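You operate a simulated robot arm through the tools that you are given. There is no shell and no other tool. Be economical: measure what you need, move in short steps, check, and stop when the job is done.

You run a simulated robot arm. Do the job below in one go: nothing can be reset, and whatever is moved stays where it is left.

JOB
Print the two cookies on the board with the rosette mould, then lay them on the baking tray.
Fine: mould back. Set down upright: what you pick out.
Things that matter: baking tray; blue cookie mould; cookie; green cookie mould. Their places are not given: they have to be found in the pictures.

Only the result counts: the job must be done as asked and must still hold three seconds after the hand-in. Knocking over, shifting, dropping, spilling or breaking anything else fails it.

ROBOT AND FRAMES
A 7-joint arm with a three-finger gripper, fixed in place. Base frame: the origin is at the foot of the arm, x ahead of it, y to its left, z up; the work surface is at about z = 880. Units: mm, rad, N and s.
Its first joint turns from -2.897 to 2.897 rad. Payload 2.69 kg.
Tool frame: the origin (TCP) lies between the finger pads and is the grasp point; the fingertips stand 30 mm ahead of it; z points along the fingers, y is the line along which they close. The gripper opens to 128 mm. The gripper's body begins 117 mm behind the TCP.
Orientation is that of the tool frame in the base frame, as [roll, pitch, yaw] about the fixed x, y, z axes, in that order (R = Rz(yaw) Ry(pitch) Rx(roll)). With the fingers straight down and closing along the base's y, the tool's x points along the base's -x, its y along +y and its z along -z.

CONTROLS
- The arm moves only by the tool step_arm. Its argument "rows" is a list of rows, each an object of numbers (a shift or turn left out is 0, a gripper value left out holds the last): "tx", "ty", "tz": the shift along the base's x, y, z in units of 20 mm (1.0 is 20 mm); "wx", "wy", "wz": the turn, a rotation vector about the base's x, y, z in units of 8 degrees (1.0 is 8 degrees). In form: [{"tx": .., "ty": .., "tz": .., "wx": .., "wy": .., "wz": ..}, ...]. A call has 1 to 10 rows; each row shifts and turns the commanded pose from where the row before left it. "claw" is the finger opening in mm, from 0 to 128, set as the call begins (left out, the last holds). A call with a number of a shift or a turn outside -1 to 1 is refused whole. A row lasts 0.2 s, in which the tool goes at most 50 mm and 0.15 rad; a call with a longer step from one row to the next is refused whole, and so is a gripper value outside its range. Where a pose cannot be reached the arm comes as near as it can. A force on the tool above 40 N (or 10 N above the force at the start of the call, whichever is more), or a blocked arm, ends the call early, and 0.2 s more pass. Each finger halts on what it meets, pressing with about 27 N; the grip force reading is that of the motor and also rises with nothing between the fingers. The clock runs only during rows and for 0.2 s after the last one: add rows that do not move to give the fingers time. It gives the time, the measured TCP pose, the force on the tool (base axes), the opening and the grip force at its end, in the units of the frame above (readings bear some noise), with the torque about the TCP (base axes, N m) and any sound that the robot's microphone picked up.
- Cameras (640 x 400 px; columns grow to the right, rows downward): "scene" is fixed at [50.5, 650.9, 1607.8]; the picture's right is [-0.57, -0.82, 0.00], its down [-0.62, 0.43, -0.66] and it looks along [0.54, -0.38, -0.75] (base axes); focal length 268 px, centre (320, 200). "wrist" rides on the gripper at [58, 54, -131] in the tool frame; the picture's right is [-0.68, 0.74, 0.00], its down [-0.62, -0.57, -0.55] and it looks along [-0.40, -0.37, 0.84] (tool axes); focal length 234 px, centre (320, 200).
- grab_frame(camera): a new picture of that camera. No time passes.
- slide_trunk(by): slides the trunk up (or, below 0, down) by that many mm; the arm rides with it, the base frame stays. It gives what a move gives, with no picture.
- pixel_to_xyz(camera, pixels): for up to 12 pixels [column, row] of the newest picture of that camera ("zoom" is the newest enlarged one), the place [x, y, z] in the base frame of the surface seen there, good to about 2 mm. No time passes.
- inspect(camera, box): a new picture of the part [left, top, right, bottom] of that camera's present view, enlarged. No time passes.
- finish_job(): hands the job in; it is judged then, once.

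Keep the steps short. Do not move on a guess: measure, check each grasp and each placing, and mend mistakes. In all there are 80 turns and 34 pictures (those below and enlarged ones count). Leave the gripper open and the arm clear of the work at the hand-in unless told otherwise, and finish with a single line.

The tools are called after ">>>" as name(argument=value, ...) on one line, values as JSON. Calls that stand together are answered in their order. step_arm: Moves the arm, as the interface text tells. Its arguments: {"type":"object","properties":{"rows":{"type":"array"},"claw":{"type":"number"}},"required":["rows"]} The other tools are called the same way: slide_trunk (by) slides the trunk up or down; grab_frame (camera) takes a picture; pixel_to_xyz (camera, pixels) gives the place of the surface under pixels of a picture; inspect (camera, box) takes an enlarged picture of a part of a camera's view; finish_job () hands the job in.

At the start:

```text
time: 0.0
eef_pos: [665.9, 145.2, 1161.2]
orientation: [3.142, 0.0, 3.142]
contact_force: [-0.2, 0.3, 0.3]
wrist_torque: [-0.02, -0.03, -0.01]
opening: 128.0
finger_force: 0.1
trunk travel left (down, up): [-150.0, 200.0]
```

scene: 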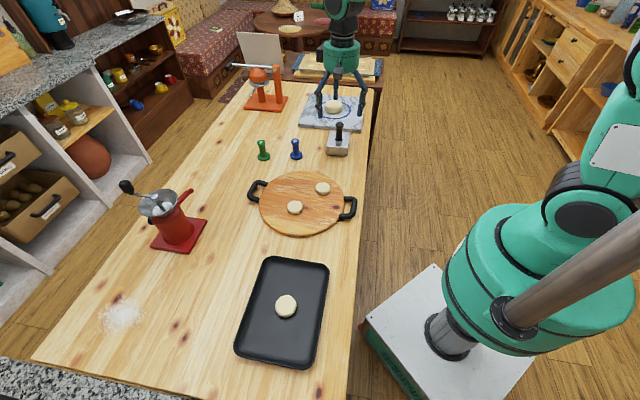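
wrist: 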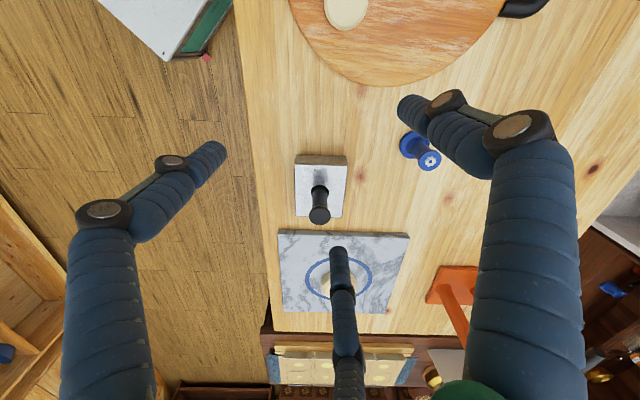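

I see a board with two cookies, a tray with one cookie, green mould at (263,150) and blue mould at (296,149). I'll enlarge these to find which one is the rosette.

>>> inspect(camera="scene", box=[235, 120, 365, 240])

>>> pixel_to_xyz(camera="scene", pixels=[[263, 144], [263, 158], [296, 142], [296, 157], [323, 188], [294, 207], [286, 306], [270, 345], [300, 215], [310, 275], [258, 330], [338, 128]])

>>> inspect(camera="scene", box=[220, 240, 350, 380])

```text
3.33 times, centred on (300, 180) of scene
```

zoom: 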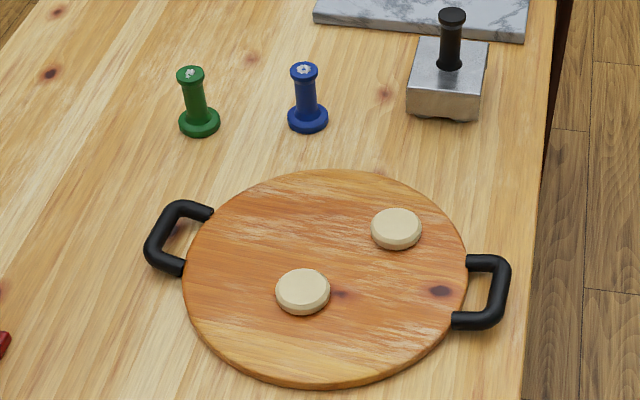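

```text
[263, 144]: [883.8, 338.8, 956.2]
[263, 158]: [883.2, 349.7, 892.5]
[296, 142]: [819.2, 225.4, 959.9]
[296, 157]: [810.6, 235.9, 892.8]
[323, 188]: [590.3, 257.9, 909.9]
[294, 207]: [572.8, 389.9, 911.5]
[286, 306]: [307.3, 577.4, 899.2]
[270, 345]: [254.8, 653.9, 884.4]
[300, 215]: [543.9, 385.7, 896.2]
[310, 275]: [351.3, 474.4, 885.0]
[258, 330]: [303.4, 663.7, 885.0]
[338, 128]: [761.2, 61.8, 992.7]
```

```text
2.86 times, centred on (285, 310) of scene
```

zoom: 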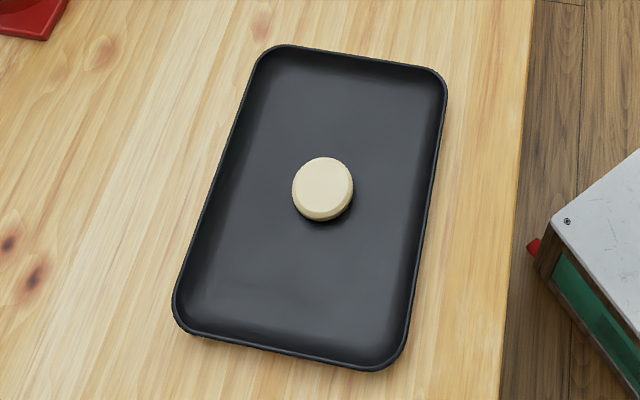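

The mould tops bear a white mark. I'll zoom closer on each to read it.

>>> inspect(camera="scene", box=[255, 134, 305, 165])

```text
12.80 times, centred on (280, 150) of scene
```

zoom: 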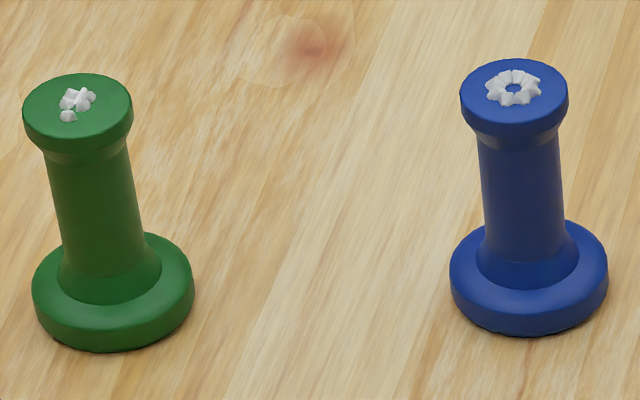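

Blue shows a ring of petals, green a smaller clump. I'll measure the blue mould's shape from this zoom, and the cookies later.

>>> pixel_to_xyz(camera="zoom", pixels=[[475, 90], [560, 92], [515, 68], [515, 118], [490, 180], [558, 180], [525, 200], [455, 280], [603, 275], [530, 285], [513, 88], [500, 325]])

```text
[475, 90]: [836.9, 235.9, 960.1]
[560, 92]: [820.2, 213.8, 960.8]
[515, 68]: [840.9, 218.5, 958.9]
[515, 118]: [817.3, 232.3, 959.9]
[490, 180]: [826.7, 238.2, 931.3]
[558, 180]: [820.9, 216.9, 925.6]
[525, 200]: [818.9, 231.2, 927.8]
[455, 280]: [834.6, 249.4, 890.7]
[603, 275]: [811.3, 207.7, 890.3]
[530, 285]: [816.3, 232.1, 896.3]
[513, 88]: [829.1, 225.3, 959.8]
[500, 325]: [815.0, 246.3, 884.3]
```

Blue axis is about (829, 226), top z 960. Before moving I check what stands near the gripper (something hangs at (338,80)).

>>> inspect(camera="scene", box=[285, 0, 395, 160])

>>> pixel_to_xyz(camera="wrist", pixels=[[340, 260], [345, 320], [350, 380], [320, 215], [208, 155], [410, 105], [350, 280], [470, 395], [320, 270], [440, 285]])

```text
2.50 times, centred on (340, 80) of scene
```

zoom: 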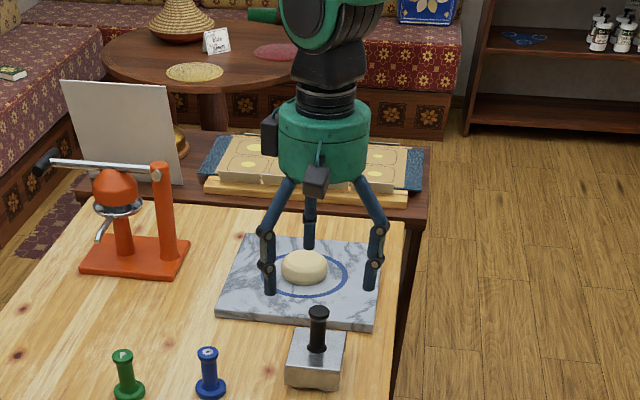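

```text
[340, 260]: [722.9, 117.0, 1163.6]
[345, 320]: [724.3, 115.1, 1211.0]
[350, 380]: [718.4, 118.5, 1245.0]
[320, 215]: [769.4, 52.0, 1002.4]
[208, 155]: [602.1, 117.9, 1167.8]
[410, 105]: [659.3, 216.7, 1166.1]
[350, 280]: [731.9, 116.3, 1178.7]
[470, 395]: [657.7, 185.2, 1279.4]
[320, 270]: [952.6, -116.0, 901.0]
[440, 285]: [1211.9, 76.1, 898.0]
```

The hand visibly has three fingers around the TCP (radius ≈ 65 mm when open), so it centres round things. I move above the blue mould at the same height (+163, +81).

>>> step_arm(rows=[{"tx": 0.815, "ty": 0.403}, {"tx": 0.815, "ty": 0.403}, {"tx": 0.815, "ty": 0.403}, {"tx": 0.815, "ty": 0.403}, {"tx": 0.815, "ty": 0.403}, {"tx": 0.815, "ty": 0.403}, {"tx": 0.815, "ty": 0.403}, {"tx": 0.815, "ty": 0.403}, {"tx": 0.815, "ty": 0.403}, {"tx": 0.815, "ty": 0.403}], claw=128)

>>> grab_frame(camera="wrist")

```text
time: 2.2
eef_pos: [829.2, 227.0, 1160.3]
orientation: [-3.141, 0.0, -3.141]
contact_force: [-0.4, -0.8, 0.0]
wrist_torque: [0.02, -0.04, 0.0]
opening: 128.0
finger_force: 0.0
trunk travel left (down, up): [-150.0, 200.0]
```

```text
27 pictures are left
```

wrist: 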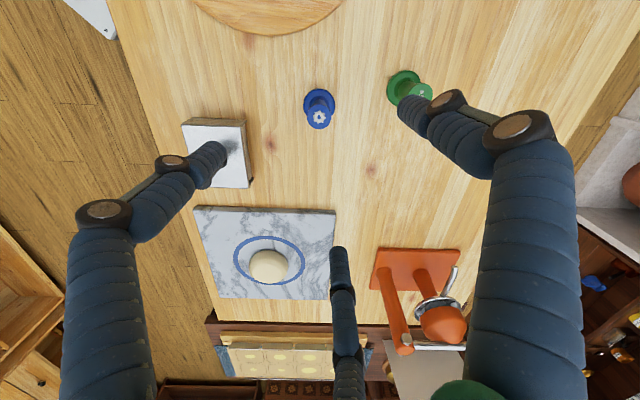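

I zoom on the moulds to confirm the marks and fix the axis.

>>> inspect(camera="wrist", box=[280, 60, 450, 166])

>>> pixel_to_xyz(camera="wrist", pixels=[[319, 118], [308, 118], [331, 118], [319, 93], [415, 115], [450, 100], [520, 125], [213, 155], [172, 160], [103, 210], [338, 260], [345, 310]])

```text
3.76 times, centred on (365, 113) of wrist
```

zoom: 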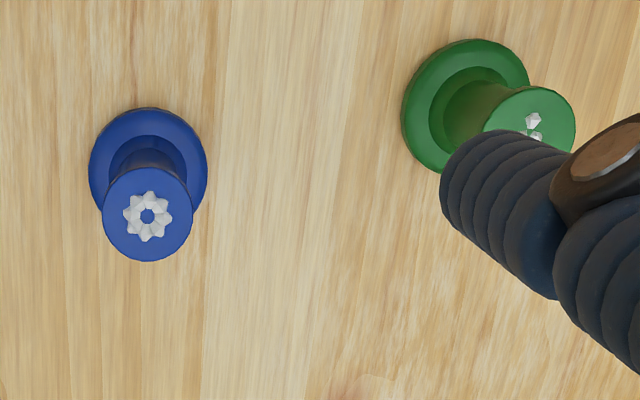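

```text
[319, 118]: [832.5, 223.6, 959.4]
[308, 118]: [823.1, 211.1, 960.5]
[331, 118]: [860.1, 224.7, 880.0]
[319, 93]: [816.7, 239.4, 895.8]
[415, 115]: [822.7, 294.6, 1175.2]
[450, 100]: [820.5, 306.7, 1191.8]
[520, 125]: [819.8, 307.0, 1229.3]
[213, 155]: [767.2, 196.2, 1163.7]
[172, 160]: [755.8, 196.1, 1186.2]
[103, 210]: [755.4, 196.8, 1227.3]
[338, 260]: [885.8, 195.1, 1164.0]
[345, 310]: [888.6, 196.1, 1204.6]
```

Blue is an eight-petal rosette; it's the one. I measure its top rim in the zoom.

>>> pixel_to_xyz(camera="zoom", pixels=[[148, 214], [107, 216], [188, 216], [148, 174], [148, 255], [533, 120], [95, 160], [202, 160], [148, 112]])

```text
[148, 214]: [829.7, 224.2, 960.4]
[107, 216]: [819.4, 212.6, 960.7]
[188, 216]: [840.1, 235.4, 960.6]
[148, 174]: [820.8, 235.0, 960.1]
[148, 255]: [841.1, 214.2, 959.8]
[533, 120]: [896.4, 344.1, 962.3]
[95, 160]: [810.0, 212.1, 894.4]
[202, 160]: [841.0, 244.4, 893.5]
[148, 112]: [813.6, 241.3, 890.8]
```

Axis (830, 224.3), top 960. I descend 200 mm while correcting the small offset, then look.

>>> step_arm(rows=[{"tx": 0.04, "ty": -0.135, "tz": -1}, {"tz": -1}, {"tz": -1}, {"tz": -1}, {"tz": -1}, {"tz": -1}, {"tz": -1}, {"tz": -1}, {"tz": -1}, {"tz": -1}])

>>> grab_frame(camera="wrist")

```text
time: 4.4
eef_pos: [831.2, 224.2, 961.5]
orientation: [3.141, -0.001, -3.14]
contact_force: [0.8, 0.4, 0.8]
wrist_torque: [-0.02, 0.01, 0.02]
opening: 127.8
finger_force: 0.0
trunk travel left (down, up): [-150.0, 200.0]
```

```text
25 pictures are left
```

wrist: 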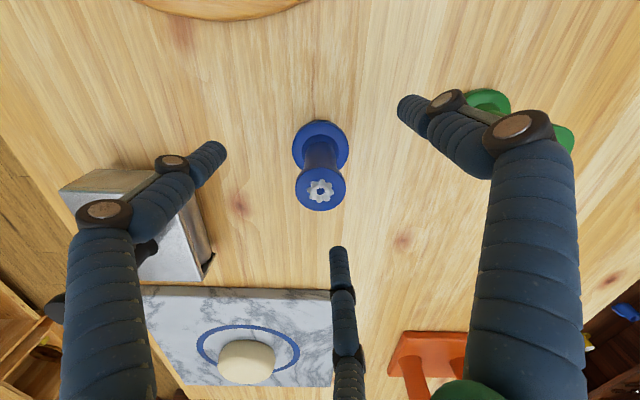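

The block near finger A (200,195) and green mould near finger B deserve a clearance check.

>>> pixel_to_xyz(camera="wrist", pixels=[[148, 175], [190, 205], [210, 255], [100, 180], [495, 100], [568, 140], [480, 95], [505, 175], [215, 150], [405, 105], [321, 191]])

```text
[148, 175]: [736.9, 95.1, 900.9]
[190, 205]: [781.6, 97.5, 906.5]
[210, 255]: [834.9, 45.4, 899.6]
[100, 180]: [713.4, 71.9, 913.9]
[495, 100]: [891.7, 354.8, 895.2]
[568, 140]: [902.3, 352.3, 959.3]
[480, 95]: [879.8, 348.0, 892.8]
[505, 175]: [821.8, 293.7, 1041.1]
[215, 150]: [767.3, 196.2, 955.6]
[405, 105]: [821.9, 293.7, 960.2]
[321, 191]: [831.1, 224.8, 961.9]
```

Both are 50+ mm clear. I lower 27 mm to TCP ≈ 934 and then close on the shaft.

>>> step_arm(rows=[{"tx": -0.03, "tz": -0.7}, {"tz": -0.65}, {}])

>>> step_arm(rows=[{}, {}, {}, {}, {}], claw=12)

>>> grab_frame(camera="wrist")

```text
time: 5.2
eef_pos: [829.9, 224.2, 933.5]
orientation: [3.141, -0.002, -3.141]
contact_force: [0.7, 0.3, 0.2]
wrist_torque: [-0.07, 0.01, 0.0]
opening: 128.1
finger_force: 0.1
trunk travel left (down, up): [-150.0, 200.0]
```

```text
time: 6.4
eef_pos: [829.3, 223.9, 933.5]
orientation: [3.141, 0.0, -3.141]
contact_force: [-0.2, -0.4, 0.8]
wrist_torque: [-0.02, 0.01, -0.01]
opening: 24.2
finger_force: 27.1
trunk travel left (down, up): [-150.0, 200.0]
```

```text
24 pictures are left
```

wrist: 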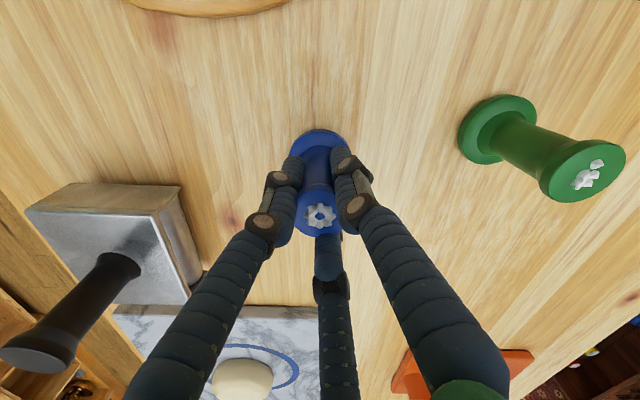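

Held: opening 24.2 at 27 N. I lift 100 mm and view the cookies enlarged.

>>> step_arm(rows=[{"tz": 1}, {"tz": 1}, {"tz": 1}, {"tz": 1}, {"tz": 1}])

>>> inspect(camera="scene", box=[270, 172, 350, 222])

```text
time: 7.6
eef_pos: [827.9, 224.0, 1035.1]
orientation: [3.139, 0.0, -3.141]
contact_force: [-0.1, 0.9, 0.1]
wrist_torque: [0.01, 0.01, 0.0]
opening: 23.9
finger_force: 26.7
trunk travel left (down, up): [-150.0, 200.0]
```

```text
8.00 times, centred on (310, 197) of scene
```

zoom: 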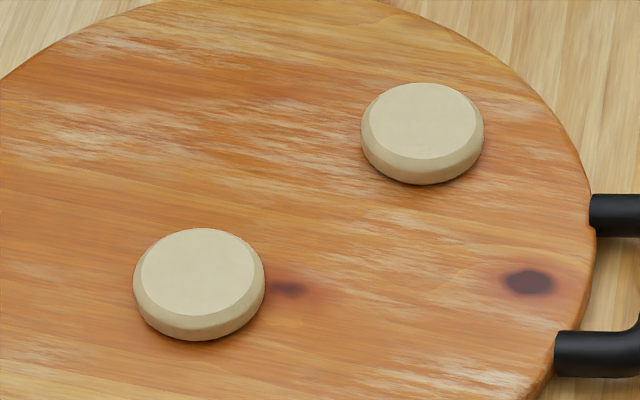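

>>> pixel_to_xyz(camera="zoom", pixels=[[423, 121], [372, 122], [474, 120], [423, 86], [423, 155], [197, 272], [143, 272], [251, 272], [197, 232], [197, 313], [300, 330], [420, 300]])

```text
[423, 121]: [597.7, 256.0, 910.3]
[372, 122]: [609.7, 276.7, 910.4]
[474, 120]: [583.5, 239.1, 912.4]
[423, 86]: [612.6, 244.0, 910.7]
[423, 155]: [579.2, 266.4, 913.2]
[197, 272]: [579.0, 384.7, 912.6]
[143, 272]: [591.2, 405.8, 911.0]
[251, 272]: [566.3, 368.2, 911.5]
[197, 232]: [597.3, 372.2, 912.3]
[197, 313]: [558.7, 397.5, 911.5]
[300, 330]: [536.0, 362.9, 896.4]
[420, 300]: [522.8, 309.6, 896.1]
```

Cookie 1 centre ≈ (597, 256.5), cookie 2 ≈ (578.5, 386), tops ≈ 911.5. Mould foot is 53.5 mm under the TCP. I carry it above cookie 1.

>>> step_arm(rows=[{"tx": -1, "ty": 0.14}, {"tx": -1, "ty": 0.14}, {"tx": -1, "ty": 0.14}, {"tx": -1, "ty": 0.14}, {"tx": -1, "ty": 0.14}, {"tx": -1, "ty": 0.14}, {"tx": -1, "ty": 0.14}, {"tx": -1, "ty": 0.14}, {"tx": -1, "ty": 0.14}, {"tx": -1, "ty": 0.14}])

>>> step_arm(rows=[{"tx": -0.8, "ty": 0.11}, {"tx": -0.8, "ty": 0.11}, {"tz": -0.7}, {"tz": -0.7}, {}])

>>> inspect(camera="scene", box=[270, 142, 370, 222])

```text
time: 9.8
eef_pos: [629.0, 252.5, 1033.6]
orientation: [3.141, 0.0, 3.141]
contact_force: [-0.3, 0.2, -1.0]
wrist_torque: [0.04, 0.04, 0.0]
opening: 24.1
finger_force: 27.3
trunk travel left (down, up): [-150.0, 200.0]
```

```text
time: 11.0
eef_pos: [597.8, 257.6, 1007.2]
orientation: [3.14, 0.001, 3.139]
contact_force: [0.6, -1.0, -1.1]
wrist_torque: [-0.02, 0.03, 0.0]
opening: 24.1
finger_force: 27.4
trunk travel left (down, up): [-150.0, 200.0]
```

```text
5.00 times, centred on (320, 182) of scene
```

zoom: 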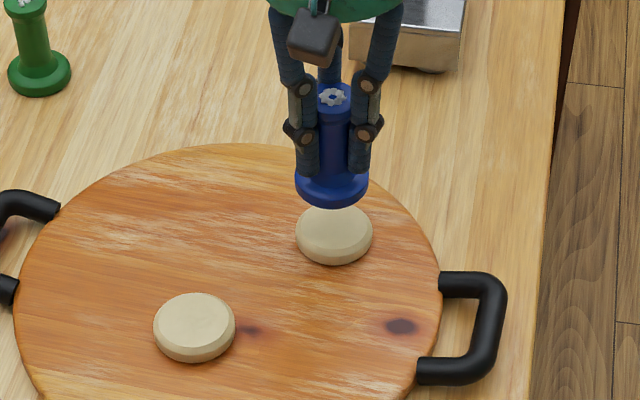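

Mould is upright over cookie 1. I descend to just above contact (TCP 968).

>>> step_arm(rows=[{"tx": -0.04, "ty": -0.05, "tz": -0.7}, {"tz": -0.7}, {"tz": -0.5}, {}])

>>> step_arm(rows=[{"tz": -0.1}, {"tz": -0.1}, {"tz": -0.1}, {}])

```text
time: 12.0
eef_pos: [597.5, 254.9, 968.0]
orientation: [3.141, 0.0, 3.141]
contact_force: [-0.5, 0.4, -0.8]
wrist_torque: [0.02, 0.05, 0.03]
opening: 24.0
finger_force: 27.2
trunk travel left (down, up): [-150.0, 200.0]
```

```text
time: 13.0
eef_pos: [597.8, 256.1, 964.5]
orientation: [3.138, 0.003, -3.141]
contact_force: [-0.9, 0.3, 27.6]
wrist_torque: [0.01, 0.01, -0.01]
opening: 24.2
finger_force: 26.5
trunk travel left (down, up): [-150.0, 200.0]
```

Contact at 964.5 with 28 N. I press a touch more, hold, then lift to look.

>>> step_arm(rows=[{"tz": -0.05}, {}, {}])

>>> step_arm(rows=[{"tz": 0.5}, {"tz": 1}, {"tz": 1}, {"tz": 0.5}, {}])

>>> inspect(camera="scene", box=[270, 142, 370, 222])

```text
time: 13.8
eef_pos: [596.7, 255.2, 961.6]
orientation: [3.141, 0.003, 3.141]
contact_force: [3.7, 1.7, 28.1]
wrist_torque: [0.13, -0.26, -0.02]
opening: 24.1
finger_force: 27.1
trunk travel left (down, up): [-150.0, 200.0]
```

```text
time: 15.0
eef_pos: [597.1, 255.3, 1020.8]
orientation: [3.141, 0.001, -3.141]
contact_force: [0.3, 0.3, -0.9]
wrist_torque: [0.01, -0.04, -0.02]
opening: 24.1
finger_force: 26.9
trunk travel left (down, up): [-150.0, 200.0]
```

```text
5.00 times, centred on (320, 182) of scene
```

zoom: 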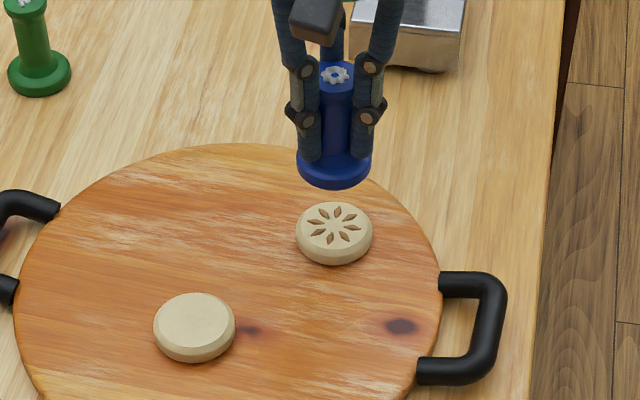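

Cookie 1 is printed with the eight-petal rosette. Next: over cookie 2 (−18.6, +130.7), then down close.

>>> step_arm(rows=[{"tx": -0.133, "ty": 0.934}, {"tx": -0.133, "ty": 0.934}, {"tx": -0.133, "ty": 0.934}, {"tx": -0.133, "ty": 0.934}, {"tx": -0.133, "ty": 0.934}, {"tx": -0.133, "ty": 0.934}, {"tx": -0.133, "ty": 0.934}, {"tz": -0.5}, {}])

>>> inspect(camera="scene", box=[250, 152, 350, 232])

```text
time: 17.0
eef_pos: [577.4, 385.8, 1011.5]
orientation: [-3.14, 0.0, 3.141]
contact_force: [-0.8, 0.2, -1.0]
wrist_torque: [-0.02, 0.01, 0.01]
opening: 24.1
finger_force: 26.6
trunk travel left (down, up): [-150.0, 200.0]
```

```text
5.00 times, centred on (300, 192) of scene
```

zoom: 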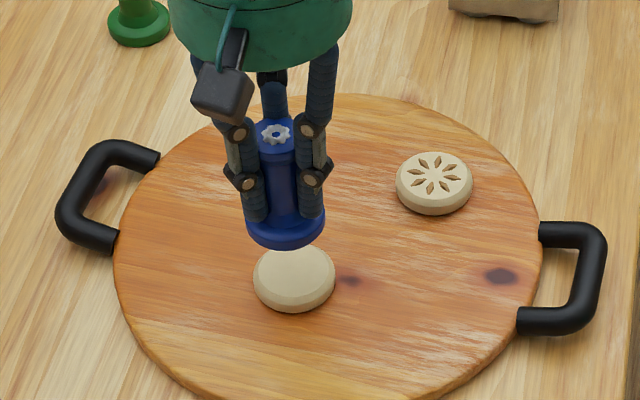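

Aligned over cookie 2. I lower and press the same way.

>>> step_arm(rows=[{"tx": 0.03, "tz": -0.8}, {"tz": -0.8}, {"tz": -0.6}, {}])

>>> step_arm(rows=[{"tz": -0.1}, {"tz": -0.1}, {"tz": -0.1}, {}])

```text
time: 18.0
eef_pos: [578.2, 385.5, 967.0]
orientation: [3.142, 0.0, 3.141]
contact_force: [-0.7, 0.4, -0.3]
wrist_torque: [0.03, 0.03, 0.01]
opening: 24.0
finger_force: 27.2
trunk travel left (down, up): [-150.0, 200.0]
```

```text
time: 19.0
eef_pos: [579.0, 387.7, 962.0]
orientation: [-3.141, 0.002, 3.141]
contact_force: [-2.2, 1.1, 10.4]
wrist_torque: [0.01, 0.09, 0.01]
opening: 24.0
finger_force: 27.4
trunk travel left (down, up): [-150.0, 200.0]
```

>>> step_arm(rows=[{"tz": -0.07}, {"tz": -0.05}, {}, {}])

>>> step_arm(rows=[{"tz": 0.5}, {"tz": 1}, {"tz": 1}, {"tz": 1}, {}])

>>> inspect(camera="scene", box=[250, 152, 350, 232])

```text
time: 20.0
eef_pos: [577.6, 386.6, 960.1]
orientation: [3.14, 0.001, 3.141]
contact_force: [1.2, 0.8, 28.3]
wrist_torque: [0.13, -0.09, 0.0]
opening: 24.0
finger_force: 26.9
trunk travel left (down, up): [-150.0, 200.0]
```

```text
time: 21.2
eef_pos: [578.8, 385.8, 1028.7]
orientation: [3.14, 0.0, 3.141]
contact_force: [0.4, 0.0, -1.2]
wrist_torque: [0.04, -0.01, -0.03]
opening: 24.1
finger_force: 27.1
trunk travel left (down, up): [-150.0, 200.0]
```

```text
5.00 times, centred on (300, 192) of scene
```

zoom: 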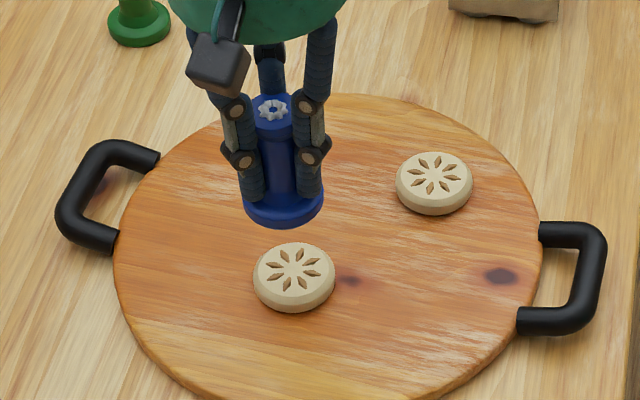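

Both are printed. I carry the mould back to its home (830, 224.3).

>>> step_arm(rows=[{"tx": 0.966, "ty": -0.621}, {"tx": 0.966, "ty": -0.621}, {"tx": 0.966, "ty": -0.621}, {"tx": 0.966, "ty": -0.621}, {"tx": 0.966, "ty": -0.621}, {"tx": 0.966, "ty": -0.621}, {"tx": 0.966, "ty": -0.621}, {"tx": 0.966, "ty": -0.621}, {"tx": 0.966, "ty": -0.621}, {"tx": 0.966, "ty": -0.621}])

>>> step_arm(rows=[{"tx": 0.966, "ty": -0.621}, {"tx": 0.966, "ty": -0.621}, {"tx": 0.966, "ty": -0.621}, {"tz": -1}, {"tz": -1}, {"tz": -1}, {"tz": -1}, {}])

```text
time: 23.4
eef_pos: [771.3, 262.7, 1028.2]
orientation: [3.142, 0.0, 3.142]
contact_force: [0.3, -0.2, 0.2]
wrist_torque: [0.03, -0.02, 0.0]
opening: 24.1
finger_force: 26.8
trunk travel left (down, up): [-150.0, 200.0]
```

```text
time: 25.2
eef_pos: [830.2, 225.2, 949.1]
orientation: [-3.142, 0.0, 3.141]
contact_force: [0.6, 0.2, -1.2]
wrist_torque: [0.01, -0.02, -0.02]
opening: 24.2
finger_force: 27.2
trunk travel left (down, up): [-150.0, 200.0]
```

Over home at 949. I lower in small steps until it touches (expected 930–933).

>>> step_arm(rows=[{"tz": -0.4, "ty": -0.03}, {"tz": -0.3}, {"tz": -0.1}, {}])

>>> step_arm(rows=[{"tz": -0.05}, {"tz": -0.05}, {}])

```text
time: 26.2
eef_pos: [828.3, 223.9, 932.5]
orientation: [-3.141, -0.001, 3.141]
contact_force: [-0.2, 1.1, -1.3]
wrist_torque: [0.03, -0.01, 0.01]
opening: 24.2
finger_force: 26.8
trunk travel left (down, up): [-150.0, 200.0]
```

```text
time: 27.0
eef_pos: [829.7, 226.1, 930.3]
orientation: [-3.142, -0.001, -3.141]
contact_force: [-0.1, 0.3, -0.9]
wrist_torque: [0.02, 0.01, 0.02]
opening: 24.0
finger_force: 27.1
trunk travel left (down, up): [-150.0, 200.0]
```

>>> step_arm(rows=[{"tz": -0.05}, {"tz": -0.05}, {}])

```text
time: 27.8
eef_pos: [828.1, 224.2, 929.6]
orientation: [-3.142, 0.001, -3.142]
contact_force: [-0.6, 0.4, 2.9]
wrist_torque: [0.05, -0.08, 0.02]
opening: 23.9
finger_force: 26.7
trunk travel left (down, up): [-150.0, 200.0]
```

It touches lightly (2.9 N). I open and rise.

>>> step_arm(rows=[{}, {}, {}, {}], claw=100)

>>> step_arm(rows=[{"tz": 1}, {"tz": 1}, {"tz": 1}, {"tz": 1}, {"tz": 1}, {"tz": 1}])

>>> grab_frame(camera="scene")

>>> pixel_to_xyz(camera="scene", pixels=[[296, 142], [329, 263], [266, 259], [238, 350], [307, 366], [286, 306], [273, 306], [298, 306], [300, 275], [275, 340]])

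```text
time: 28.8
eef_pos: [829.8, 224.3, 928.2]
orientation: [3.142, 0.0, 3.141]
contact_force: [0.6, -0.7, -0.4]
wrist_torque: [0.01, 0.0, -0.01]
opening: 100.1
finger_force: 0.1
trunk travel left (down, up): [-150.0, 200.0]
```

```text
time: 30.2
eef_pos: [828.3, 224.3, 1048.4]
orientation: [3.141, 0.001, 3.14]
contact_force: [0.8, -0.8, -0.5]
wrist_torque: [0.01, 0.0, 0.03]
opening: 100.0
finger_force: 0.1
trunk travel left (down, up): [-150.0, 200.0]
```

```text
18 pictures are left
```

scene: 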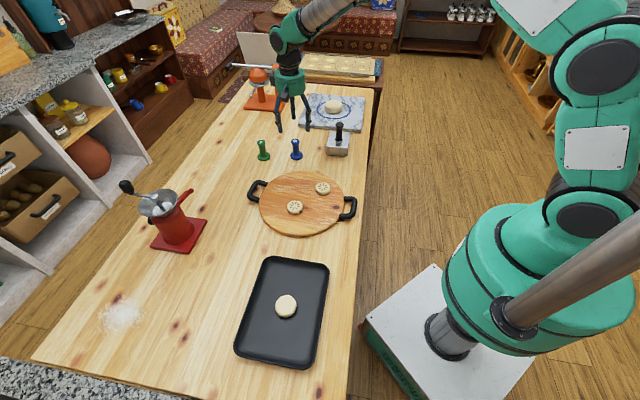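

```text
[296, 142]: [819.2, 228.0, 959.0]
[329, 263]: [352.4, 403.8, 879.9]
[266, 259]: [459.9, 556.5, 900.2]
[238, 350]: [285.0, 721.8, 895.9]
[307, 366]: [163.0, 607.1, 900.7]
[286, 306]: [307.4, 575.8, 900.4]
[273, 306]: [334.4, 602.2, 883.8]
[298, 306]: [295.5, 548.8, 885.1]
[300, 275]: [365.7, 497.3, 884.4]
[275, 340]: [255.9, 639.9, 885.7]
```

Mould is back standing. Now I measure the tray inside and its present cookie in an enlarged view.

>>> inspect(camera="scene", box=[210, 250, 354, 370])

```text
3.33 times, centred on (282, 310) of scene
```

zoom: 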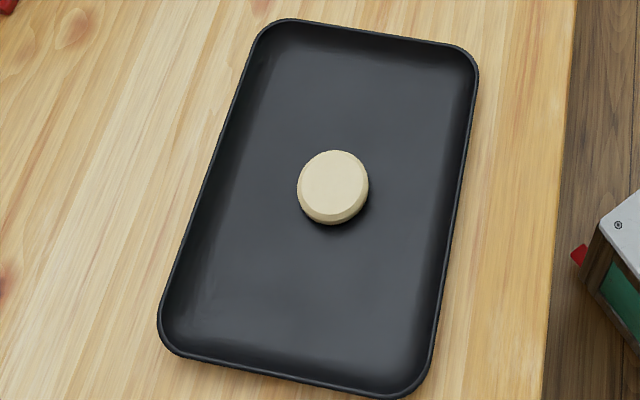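

>>> pixel_to_xyz(camera="zoom", pixels=[[275, 25], [470, 52], [163, 340], [415, 390], [333, 182], [302, 182], [363, 182], [380, 90], [270, 300], [240, 90], [445, 215], [290, 372]])

>>> pixel_to_xyz(camera="zoom", pixels=[[290, 60], [440, 80], [190, 320], [390, 360], [370, 42], [360, 95], [370, 115], [310, 290], [225, 300], [200, 210], [333, 155], [333, 210]])

```text
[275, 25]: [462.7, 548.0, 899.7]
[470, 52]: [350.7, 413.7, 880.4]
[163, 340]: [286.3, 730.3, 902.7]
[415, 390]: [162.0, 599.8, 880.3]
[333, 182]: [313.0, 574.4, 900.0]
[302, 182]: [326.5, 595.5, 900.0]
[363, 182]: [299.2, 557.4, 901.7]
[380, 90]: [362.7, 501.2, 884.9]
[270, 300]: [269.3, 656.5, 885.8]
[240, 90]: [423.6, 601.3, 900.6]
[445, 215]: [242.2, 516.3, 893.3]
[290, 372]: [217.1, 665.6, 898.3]
```

```text
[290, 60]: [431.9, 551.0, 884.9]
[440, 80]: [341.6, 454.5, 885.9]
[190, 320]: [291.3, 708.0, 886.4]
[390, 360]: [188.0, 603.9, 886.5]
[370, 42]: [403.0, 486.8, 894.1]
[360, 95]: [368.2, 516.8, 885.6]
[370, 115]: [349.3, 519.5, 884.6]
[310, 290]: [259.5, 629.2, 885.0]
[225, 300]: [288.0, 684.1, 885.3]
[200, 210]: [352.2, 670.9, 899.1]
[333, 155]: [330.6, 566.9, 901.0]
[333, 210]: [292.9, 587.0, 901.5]
```

Floor corners give a tray centre of about (313, 579); its cookie is at (312.5, 576). I plan free spots P1 = (378, 560) with the hand turned +30°, and P2 = (294, 646), where the fingers clear walls and cookie. First: over cookie 1 with the fingers at 84 mm.

>>> step_arm(rows=[{"tx": -1, "ty": 0.14}, {"tx": -1, "ty": 0.14}, {"tx": -1, "ty": 0.14}, {"tx": -1, "ty": 0.14}, {"tx": -1, "ty": 0.14}, {"tx": -1, "ty": 0.14}, {"tx": -1, "ty": 0.14}, {"tx": -1, "ty": 0.14}, {"tx": -1, "ty": 0.14}, {"tx": -1, "ty": 0.14}], claw=84)

>>> step_arm(rows=[{"tx": -0.8, "ty": 0.11}, {"tx": -0.8, "ty": 0.11}, {"tz": -1}, {"tz": -1}, {"tz": -1}, {"tz": -1}, {}])

>>> inspect(camera="wrist", box=[200, 80, 440, 280])

```text
time: 32.4
eef_pos: [629.3, 252.0, 1048.4]
orientation: [-3.141, 0.001, 3.14]
contact_force: [-0.2, 0.5, 0.0]
wrist_torque: [-0.04, 0.03, 0.0]
opening: 83.9
finger_force: 0.1
trunk travel left (down, up): [-150.0, 200.0]
```

```text
time: 34.0
eef_pos: [597.4, 257.0, 968.0]
orientation: [-3.141, 0.0, 3.141]
contact_force: [0.3, 0.6, -0.4]
wrist_torque: [-0.01, 0.05, -0.01]
opening: 83.9
finger_force: 0.1
trunk travel left (down, up): [-150.0, 200.0]
```

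```text
2.00 times, centred on (320, 180) of wrist
```

zoom: 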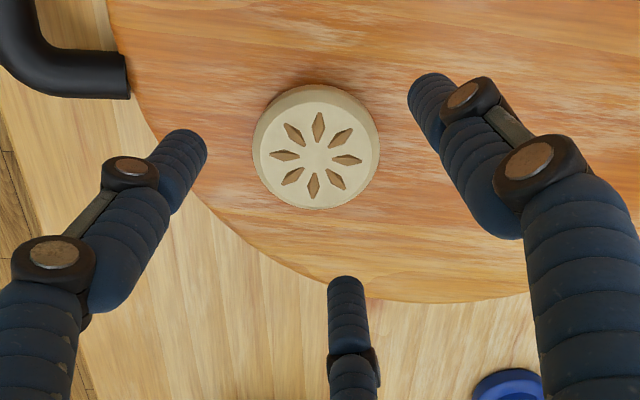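

Cookie is between the fingers. I measure its centre and the handle near finger A.

>>> pixel_to_xyz(camera="zoom", pixels=[[318, 152], [262, 152], [374, 152], [318, 94], [318, 206], [125, 90], [170, 165], [428, 100], [345, 300], [255, 130], [379, 140]])

```text
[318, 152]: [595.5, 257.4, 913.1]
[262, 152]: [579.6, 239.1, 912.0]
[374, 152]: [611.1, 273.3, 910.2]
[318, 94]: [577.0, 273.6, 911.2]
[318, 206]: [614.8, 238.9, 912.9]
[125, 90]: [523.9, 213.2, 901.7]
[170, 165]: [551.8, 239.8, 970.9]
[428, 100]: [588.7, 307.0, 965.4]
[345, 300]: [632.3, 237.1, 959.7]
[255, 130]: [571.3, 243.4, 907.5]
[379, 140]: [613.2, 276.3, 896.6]
```

Centre (596, 256.3). I lower to TCP 930 (tips 900, just above the board at 896).

>>> step_arm(rows=[{"tx": -0.07, "ty": -0.03, "tz": -0.8}, {"tz": -0.6}, {"tz": -0.45}, {}])

>>> step_arm(rows=[{}, {}, {}], claw=50)

```text
time: 35.0
eef_pos: [595.7, 256.4, 931.6]
orientation: [-3.141, 0.0, 3.141]
contact_force: [0.8, 1.1, -0.1]
wrist_torque: [-0.02, 0.0, 0.0]
opening: 84.0
finger_force: 0.0
trunk travel left (down, up): [-150.0, 200.0]
```

```text
time: 35.8
eef_pos: [594.9, 257.5, 931.6]
orientation: [-3.141, 0.0, 3.142]
contact_force: [0.2, -0.3, 1.5]
wrist_torque: [0.03, 0.01, -0.02]
opening: 53.6
finger_force: 27.2
trunk travel left (down, up): [-150.0, 200.0]
```

Gripped at 53.6 mm, 27 N. Cookie bottom is 35.5 mm below TCP. I lift and start toward P1, checking the grasp.

>>> step_arm(rows=[{"tz": 0.5}, {"tz": 1}, {"tz": 1}, {"tz": 1}, {}])

>>> grab_frame(camera="wrist")

```text
time: 37.0
eef_pos: [595.5, 257.5, 1002.5]
orientation: [-3.141, 0.0, 3.141]
contact_force: [-0.3, -1.5, 0.5]
wrist_torque: [0.02, -0.02, 0.01]
opening: 53.7
finger_force: 27.4
trunk travel left (down, up): [-150.0, 200.0]
```

```text
15 pictures are left
```

wrist: 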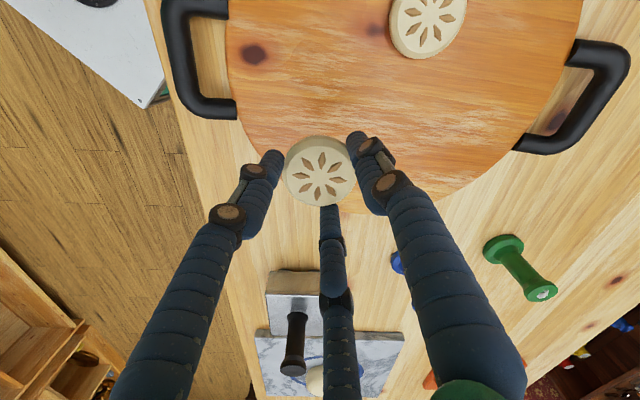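

Cookie is level in the fingers. I carry it to P1 (−217.5, +302.5) with a +30° turn in two calls.

>>> step_arm(rows=[{"tx": -0.68, "ty": 0.945, "wz": 0.234}, {"tx": -0.68, "ty": 0.945, "wz": 0.234}, {"tx": -0.68, "ty": 0.945, "wz": 0.234}, {"tx": -0.68, "ty": 0.945, "wz": 0.234}, {"tx": -0.68, "ty": 0.945, "wz": 0.234}, {"tx": -0.68, "ty": 0.945, "wz": 0.234}, {"tx": -0.68, "ty": 0.945, "wz": 0.234}, {"tx": -0.68, "ty": 0.945, "wz": 0.234}])

>>> step_arm(rows=[{"tx": -0.68, "ty": 0.945, "wz": 0.234}, {"tx": -0.68, "ty": 0.945, "wz": 0.234}, {"tx": -0.68, "ty": 0.945, "wz": 0.234}, {"tx": -0.68, "ty": 0.945, "wz": 0.234}, {"tx": -0.68, "ty": 0.945, "wz": 0.234}, {"tx": -0.68, "ty": 0.945, "wz": 0.234}, {"tx": -0.68, "ty": 0.945, "wz": 0.234}, {"tx": -0.68, "ty": 0.945, "wz": 0.234}, {}])

>>> step_arm(rows=[{"tz": -1}, {"tz": -1}, {}])

>>> grab_frame(camera="wrist")

>>> inspect(camera="scene", box=[210, 220, 354, 370])

```text
time: 38.8
eef_pos: [486.2, 408.9, 1001.7]
orientation: [-3.141, 0.0, -2.88]
contact_force: [-0.6, 0.8, -1.5]
wrist_torque: [-0.04, -0.03, 0.01]
opening: 53.8
finger_force: 27.1
trunk travel left (down, up): [-150.0, 200.0]
```

```text
time: 40.8
eef_pos: [378.2, 560.2, 1000.2]
orientation: [-3.141, -0.001, -2.62]
contact_force: [0.4, -0.3, 0.4]
wrist_torque: [-0.02, 0.01, 0.0]
opening: 53.5
finger_force: 26.8
trunk travel left (down, up): [-150.0, 200.0]
```

```text
time: 41.6
eef_pos: [377.6, 558.3, 961.1]
orientation: [-3.142, 0.0, -2.621]
contact_force: [0.0, 0.6, -0.4]
wrist_torque: [-0.02, 0.02, 0.0]
opening: 53.6
finger_force: 27.1
trunk travel left (down, up): [-150.0, 200.0]
```

```text
14 pictures are left
```

wrist: 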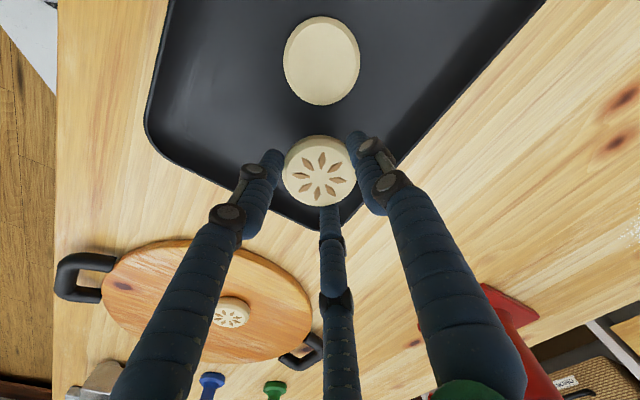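

```text
2.67 times, centred on (282, 295) of scene
```

zoom: 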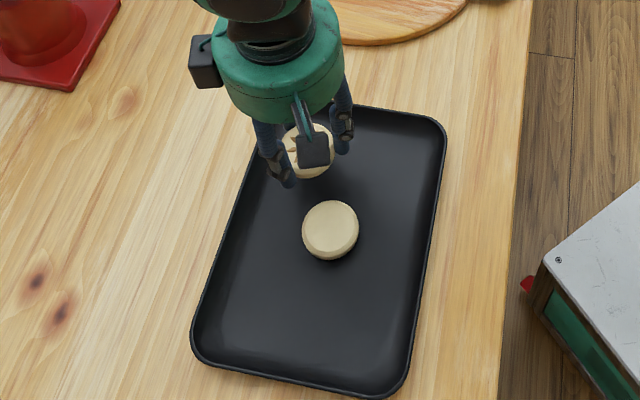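

The third finger points into the tray corner at (318,228). I check corner, rim and finger positions.

>>> pixel_to_xyz(camera="wrist", pixels=[[318, 222], [310, 224], [290, 215], [350, 215], [240, 195], [395, 165], [328, 215], [270, 160], [355, 140], [321, 60], [321, 172], [300, 210]])

```text
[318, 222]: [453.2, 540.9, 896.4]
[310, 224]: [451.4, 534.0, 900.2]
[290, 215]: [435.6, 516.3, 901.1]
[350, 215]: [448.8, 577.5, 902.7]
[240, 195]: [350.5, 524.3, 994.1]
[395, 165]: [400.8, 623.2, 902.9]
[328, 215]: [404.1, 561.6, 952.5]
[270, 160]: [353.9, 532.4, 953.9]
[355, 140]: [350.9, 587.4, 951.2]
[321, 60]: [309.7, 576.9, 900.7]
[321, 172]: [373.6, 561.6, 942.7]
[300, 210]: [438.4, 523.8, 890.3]
```

35 mm of room to the rim; fine. I lower toward TCP ≈ 921, gently at the end.

>>> step_arm(rows=[{"tz": -0.8}, {"tz": -0.6}, {"tz": -0.3}, {}])

>>> step_arm(rows=[{"tz": -0.1}, {"tz": -0.1}, {"tz": -0.05}, {}])

```text
time: 42.6
eef_pos: [378.4, 558.5, 929.0]
orientation: [-3.141, 0.0, -2.621]
contact_force: [-0.3, 1.2, -0.2]
wrist_torque: [0.0, 0.01, -0.04]
opening: 53.7
finger_force: 27.2
trunk travel left (down, up): [-150.0, 200.0]
```

```text
time: 43.6
eef_pos: [379.0, 559.8, 922.5]
orientation: [3.141, -0.001, -2.619]
contact_force: [-0.7, 0.5, 0.0]
wrist_torque: [0.03, 0.01, -0.01]
opening: 53.4
finger_force: 26.5
trunk travel left (down, up): [-150.0, 200.0]
```

>>> step_arm(rows=[{"tz": -0.05}, {"tz": -0.05}, {}])

```text
time: 44.4
eef_pos: [377.2, 559.8, 920.9]
orientation: [-3.14, -0.001, -2.62]
contact_force: [1.0, -0.9, -0.3]
wrist_torque: [0.0, 0.01, -0.02]
opening: 53.8
finger_force: 26.7
trunk travel left (down, up): [-150.0, 200.0]
```

>>> step_arm(rows=[{"tz": -0.05}, {"tz": -0.04}, {}])

```text
time: 45.2
eef_pos: [378.0, 559.6, 920.5]
orientation: [-3.141, 0.002, -2.62]
contact_force: [-2.2, -0.9, 13.7]
wrist_torque: [-0.07, 0.17, 0.01]
opening: 53.5
finger_force: 26.8
trunk travel left (down, up): [-150.0, 200.0]
```

Contact (13.7 N): the cookie rests on the tray. I open to 70 mm, then rise.

>>> step_arm(rows=[{"tz": 0.03}, {}, {}], claw=70)

>>> step_arm(rows=[{"tz": 0.5}, {"tz": 1}, {"tz": 1}, {"tz": 1}, {"tz": 1}, {}])

>>> grab_frame(camera="wrist")

```text
time: 46.0
eef_pos: [378.1, 558.9, 920.2]
orientation: [-3.141, 0.001, -2.62]
contact_force: [0.4, 0.5, -0.5]
wrist_torque: [0.0, 0.0, 0.03]
opening: 70.1
finger_force: 0.0
trunk travel left (down, up): [-150.0, 200.0]
```

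```text
time: 47.4
eef_pos: [378.2, 560.3, 1009.4]
orientation: [3.141, 0.0, -2.619]
contact_force: [0.5, -0.1, 0.0]
wrist_torque: [0.04, -0.01, 0.02]
opening: 69.9
finger_force: 0.1
trunk travel left (down, up): [-150.0, 200.0]
```

```text
12 pictures are left
```

wrist: 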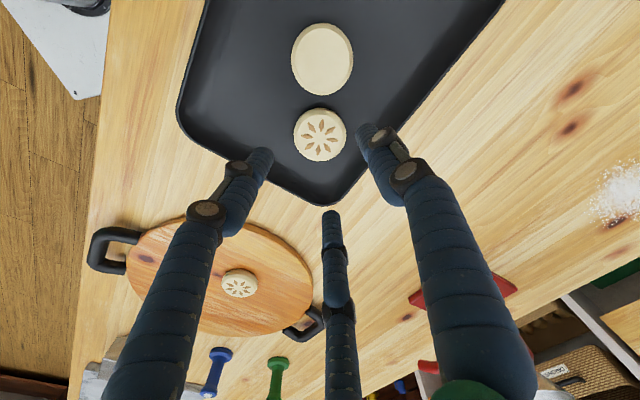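

Cookie 1 lies flat in the tray. Next: over cookie 2 (578.5, 386), turning back 30°.

>>> step_arm(rows=[{"tx": 0.835, "ty": -0.726, "wz": -0.3125}, {"tx": 0.835, "ty": -0.726, "wz": -0.3125}, {"tx": 0.835, "ty": -0.726, "wz": -0.3125}, {"tx": 0.835, "ty": -0.726, "wz": -0.3125}, {"tx": 0.835, "ty": -0.726, "wz": -0.3125}, {"tx": 0.835, "ty": -0.726, "wz": -0.3125}], claw=84)

>>> step_arm(rows=[{"tx": 0.835, "ty": -0.726, "wz": -0.3125}, {"tx": 0.835, "ty": -0.726, "wz": -0.3125}, {"tx": 0.835, "ty": -0.726, "wz": -0.3125}, {"tx": 0.835, "ty": -0.726, "wz": -0.3125}, {"tx": 0.835, "ty": -0.726, "wz": -0.3125}, {"tx": 0.835, "ty": -0.726, "wz": -0.3125}, {"tz": -1}, {"tz": -1}, {}])

>>> inspect(camera="wrist", box=[200, 80, 440, 280])

>>> pixel_to_xyz(camera="zoom", pixels=[[318, 152], [270, 152], [366, 152], [318, 104], [318, 200]])

```text
time: 48.8
eef_pos: [478.6, 472.2, 1009.0]
orientation: [-3.141, 0.0, -2.881]
contact_force: [0.2, -0.1, -0.2]
wrist_torque: [0.0, 0.02, 0.01]
opening: 84.0
finger_force: 0.0
trunk travel left (down, up): [-150.0, 200.0]
```

```text
time: 50.8
eef_pos: [578.1, 384.6, 968.5]
orientation: [3.141, 0.0, 3.138]
contact_force: [0.2, 0.5, -0.2]
wrist_torque: [-0.01, 0.01, 0.0]
opening: 84.0
finger_force: 0.0
trunk travel left (down, up): [-150.0, 200.0]
```

```text
2.00 times, centred on (320, 180) of wrist
```

zoom: 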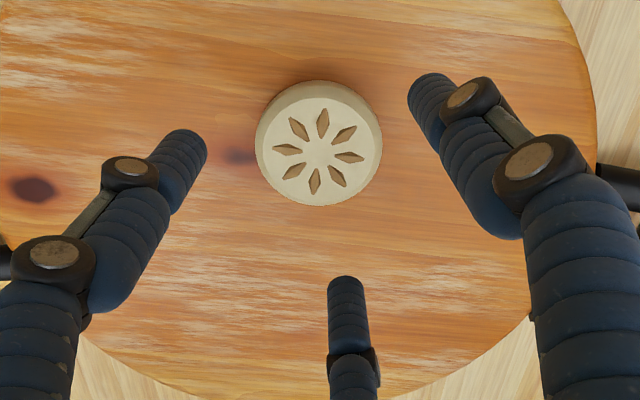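

```text
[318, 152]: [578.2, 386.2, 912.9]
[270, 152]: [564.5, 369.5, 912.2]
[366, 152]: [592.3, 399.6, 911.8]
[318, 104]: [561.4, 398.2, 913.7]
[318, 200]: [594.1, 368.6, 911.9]
```

Centre (578.2, 385.8), TCP matches. I lower to 931 and close.

>>> step_arm(rows=[{"ty": 0.05, "tz": -0.8}, {"tz": -0.6}, {"tz": -0.45}, {}])

>>> step_arm(rows=[{}, {}, {}], claw=50)

>>> step_arm(rows=[{"tz": 0.5}, {"tz": 1}, {"tz": 1}, {"tz": 1}, {}])

>>> grab_frame(camera="wrist")

```text
time: 51.8
eef_pos: [578.2, 386.0, 932.0]
orientation: [3.141, 0.0, 3.141]
contact_force: [0.7, 0.3, -0.2]
wrist_torque: [0.0, 0.01, 0.0]
opening: 83.8
finger_force: 0.0
trunk travel left (down, up): [-150.0, 200.0]
```

```text
time: 52.6
eef_pos: [577.6, 386.5, 931.4]
orientation: [-3.141, -0.001, 3.139]
contact_force: [0.6, -0.7, 0.8]
wrist_torque: [-0.01, 0.0, 0.02]
opening: 54.6
finger_force: 3.2
trunk travel left (down, up): [-150.0, 200.0]
```

```text
time: 53.8
eef_pos: [578.1, 385.9, 1002.1]
orientation: [3.141, 0.001, 3.141]
contact_force: [0.0, -0.2, 0.4]
wrist_torque: [0.02, 0.01, -0.02]
opening: 53.9
finger_force: 27.1
trunk travel left (down, up): [-150.0, 200.0]
```

```text
10 pictures are left
```

wrist: 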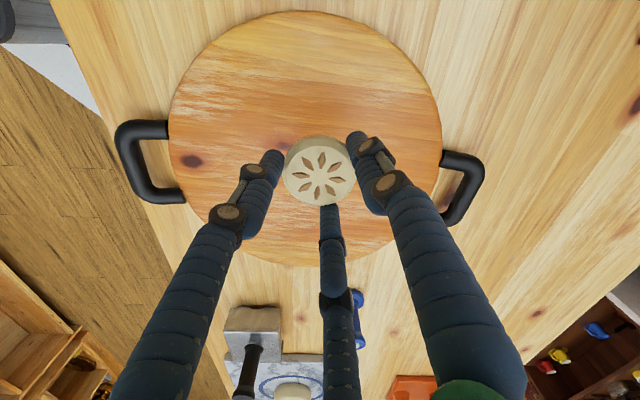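

Held firmly. Before carrying to P2 I check where the red grinder stands.

>>> pixel_to_xyz(camera="scene", pixels=[[180, 250], [205, 222], [188, 192], [175, 205], [192, 190]])

```text
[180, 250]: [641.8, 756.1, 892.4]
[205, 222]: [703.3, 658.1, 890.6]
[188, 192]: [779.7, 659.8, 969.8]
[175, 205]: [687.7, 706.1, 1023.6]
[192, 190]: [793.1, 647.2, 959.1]
```

Far away. I carry cookie 2 to P2 (294, 646).

>>> step_arm(rows=[{"tx": -0.8875, "ty": 0.8125}, {"tx": -0.8875, "ty": 0.8125}, {"tx": -0.8875, "ty": 0.8125}, {"tx": -0.8875, "ty": 0.8125}, {"tx": -0.8875, "ty": 0.8125}, {"tx": -0.8875, "ty": 0.8125}, {"tx": -0.8875, "ty": 0.8125}, {"tx": -0.8875, "ty": 0.8125}])

>>> step_arm(rows=[{"tx": -0.8875, "ty": 0.8125}, {"tx": -0.8875, "ty": 0.8125}, {"tx": -0.8875, "ty": 0.8125}, {"tx": -0.8875, "ty": 0.8125}, {"tx": -0.8875, "ty": 0.8125}, {"tx": -0.8875, "ty": 0.8125}, {"tx": -0.8875, "ty": 0.8125}, {"tx": -0.8875, "ty": 0.8125}, {}])

>>> step_arm(rows=[{"tz": -1}, {"tz": -1}, {}])

>>> grab_frame(camera="wrist")

```text
time: 55.6
eef_pos: [436.6, 515.3, 1002.5]
orientation: [-3.141, 0.001, 3.14]
contact_force: [0.2, 0.0, 0.3]
wrist_torque: [0.01, 0.02, -0.03]
opening: 53.7
finger_force: 27.2
trunk travel left (down, up): [-150.0, 200.0]
```

```text
time: 57.6
eef_pos: [293.9, 646.7, 1002.1]
orientation: [-3.14, 0.001, 3.141]
contact_force: [-0.6, -0.1, -0.7]
wrist_torque: [0.01, -0.02, 0.01]
opening: 53.4
finger_force: 27.4
trunk travel left (down, up): [-150.0, 200.0]
```

```text
time: 58.4
eef_pos: [293.6, 645.1, 962.3]
orientation: [-3.141, -0.001, 3.142]
contact_force: [0.4, 0.3, -0.9]
wrist_torque: [0.03, -0.03, 0.03]
opening: 53.5
finger_force: 27.3
trunk travel left (down, up): [-150.0, 200.0]
```

```text
9 pictures are left
```

wrist: 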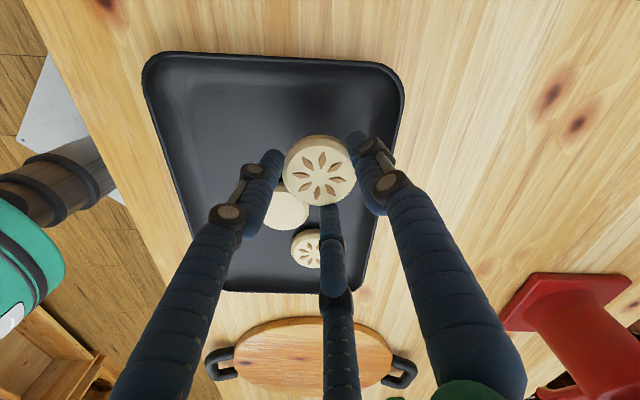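

I check the rim near the finger at (365,150) and the existing cookie's position.

>>> pixel_to_xyz(camera="wrist", pixels=[[400, 110], [385, 190], [395, 155], [290, 215], [275, 225], [308, 215], [352, 140], [325, 212], [270, 160], [320, 172], [400, 80]])

```text
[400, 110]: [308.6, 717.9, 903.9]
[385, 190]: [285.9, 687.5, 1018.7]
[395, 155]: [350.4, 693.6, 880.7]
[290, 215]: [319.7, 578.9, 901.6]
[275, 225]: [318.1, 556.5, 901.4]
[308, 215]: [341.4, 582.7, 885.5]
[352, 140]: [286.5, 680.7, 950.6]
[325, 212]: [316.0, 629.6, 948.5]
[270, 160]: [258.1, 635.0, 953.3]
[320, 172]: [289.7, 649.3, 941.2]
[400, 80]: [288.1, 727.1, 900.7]
```

All clear. I lower to just above the floor and touch down.

>>> step_arm(rows=[{"tz": -0.8}, {"tz": -0.6}, {"tz": -0.5}, {"tz": -0.1}, {}])

>>> step_arm(rows=[{"tz": -0.05}, {"tz": -0.05}, {}])

```text
time: 59.6
eef_pos: [293.4, 646.6, 923.2]
orientation: [-3.141, 0.0, 3.141]
contact_force: [-1.0, 0.1, -0.5]
wrist_torque: [-0.01, 0.04, 0.02]
opening: 53.8
finger_force: 27.6
trunk travel left (down, up): [-150.0, 200.0]
```

```text
time: 60.4
eef_pos: [294.2, 646.1, 921.7]
orientation: [3.14, 0.0, 3.141]
contact_force: [-1.4, -1.3, 8.8]
wrist_torque: [-0.09, 0.07, 0.0]
opening: 53.9
finger_force: 26.9
trunk travel left (down, up): [-150.0, 200.0]
```

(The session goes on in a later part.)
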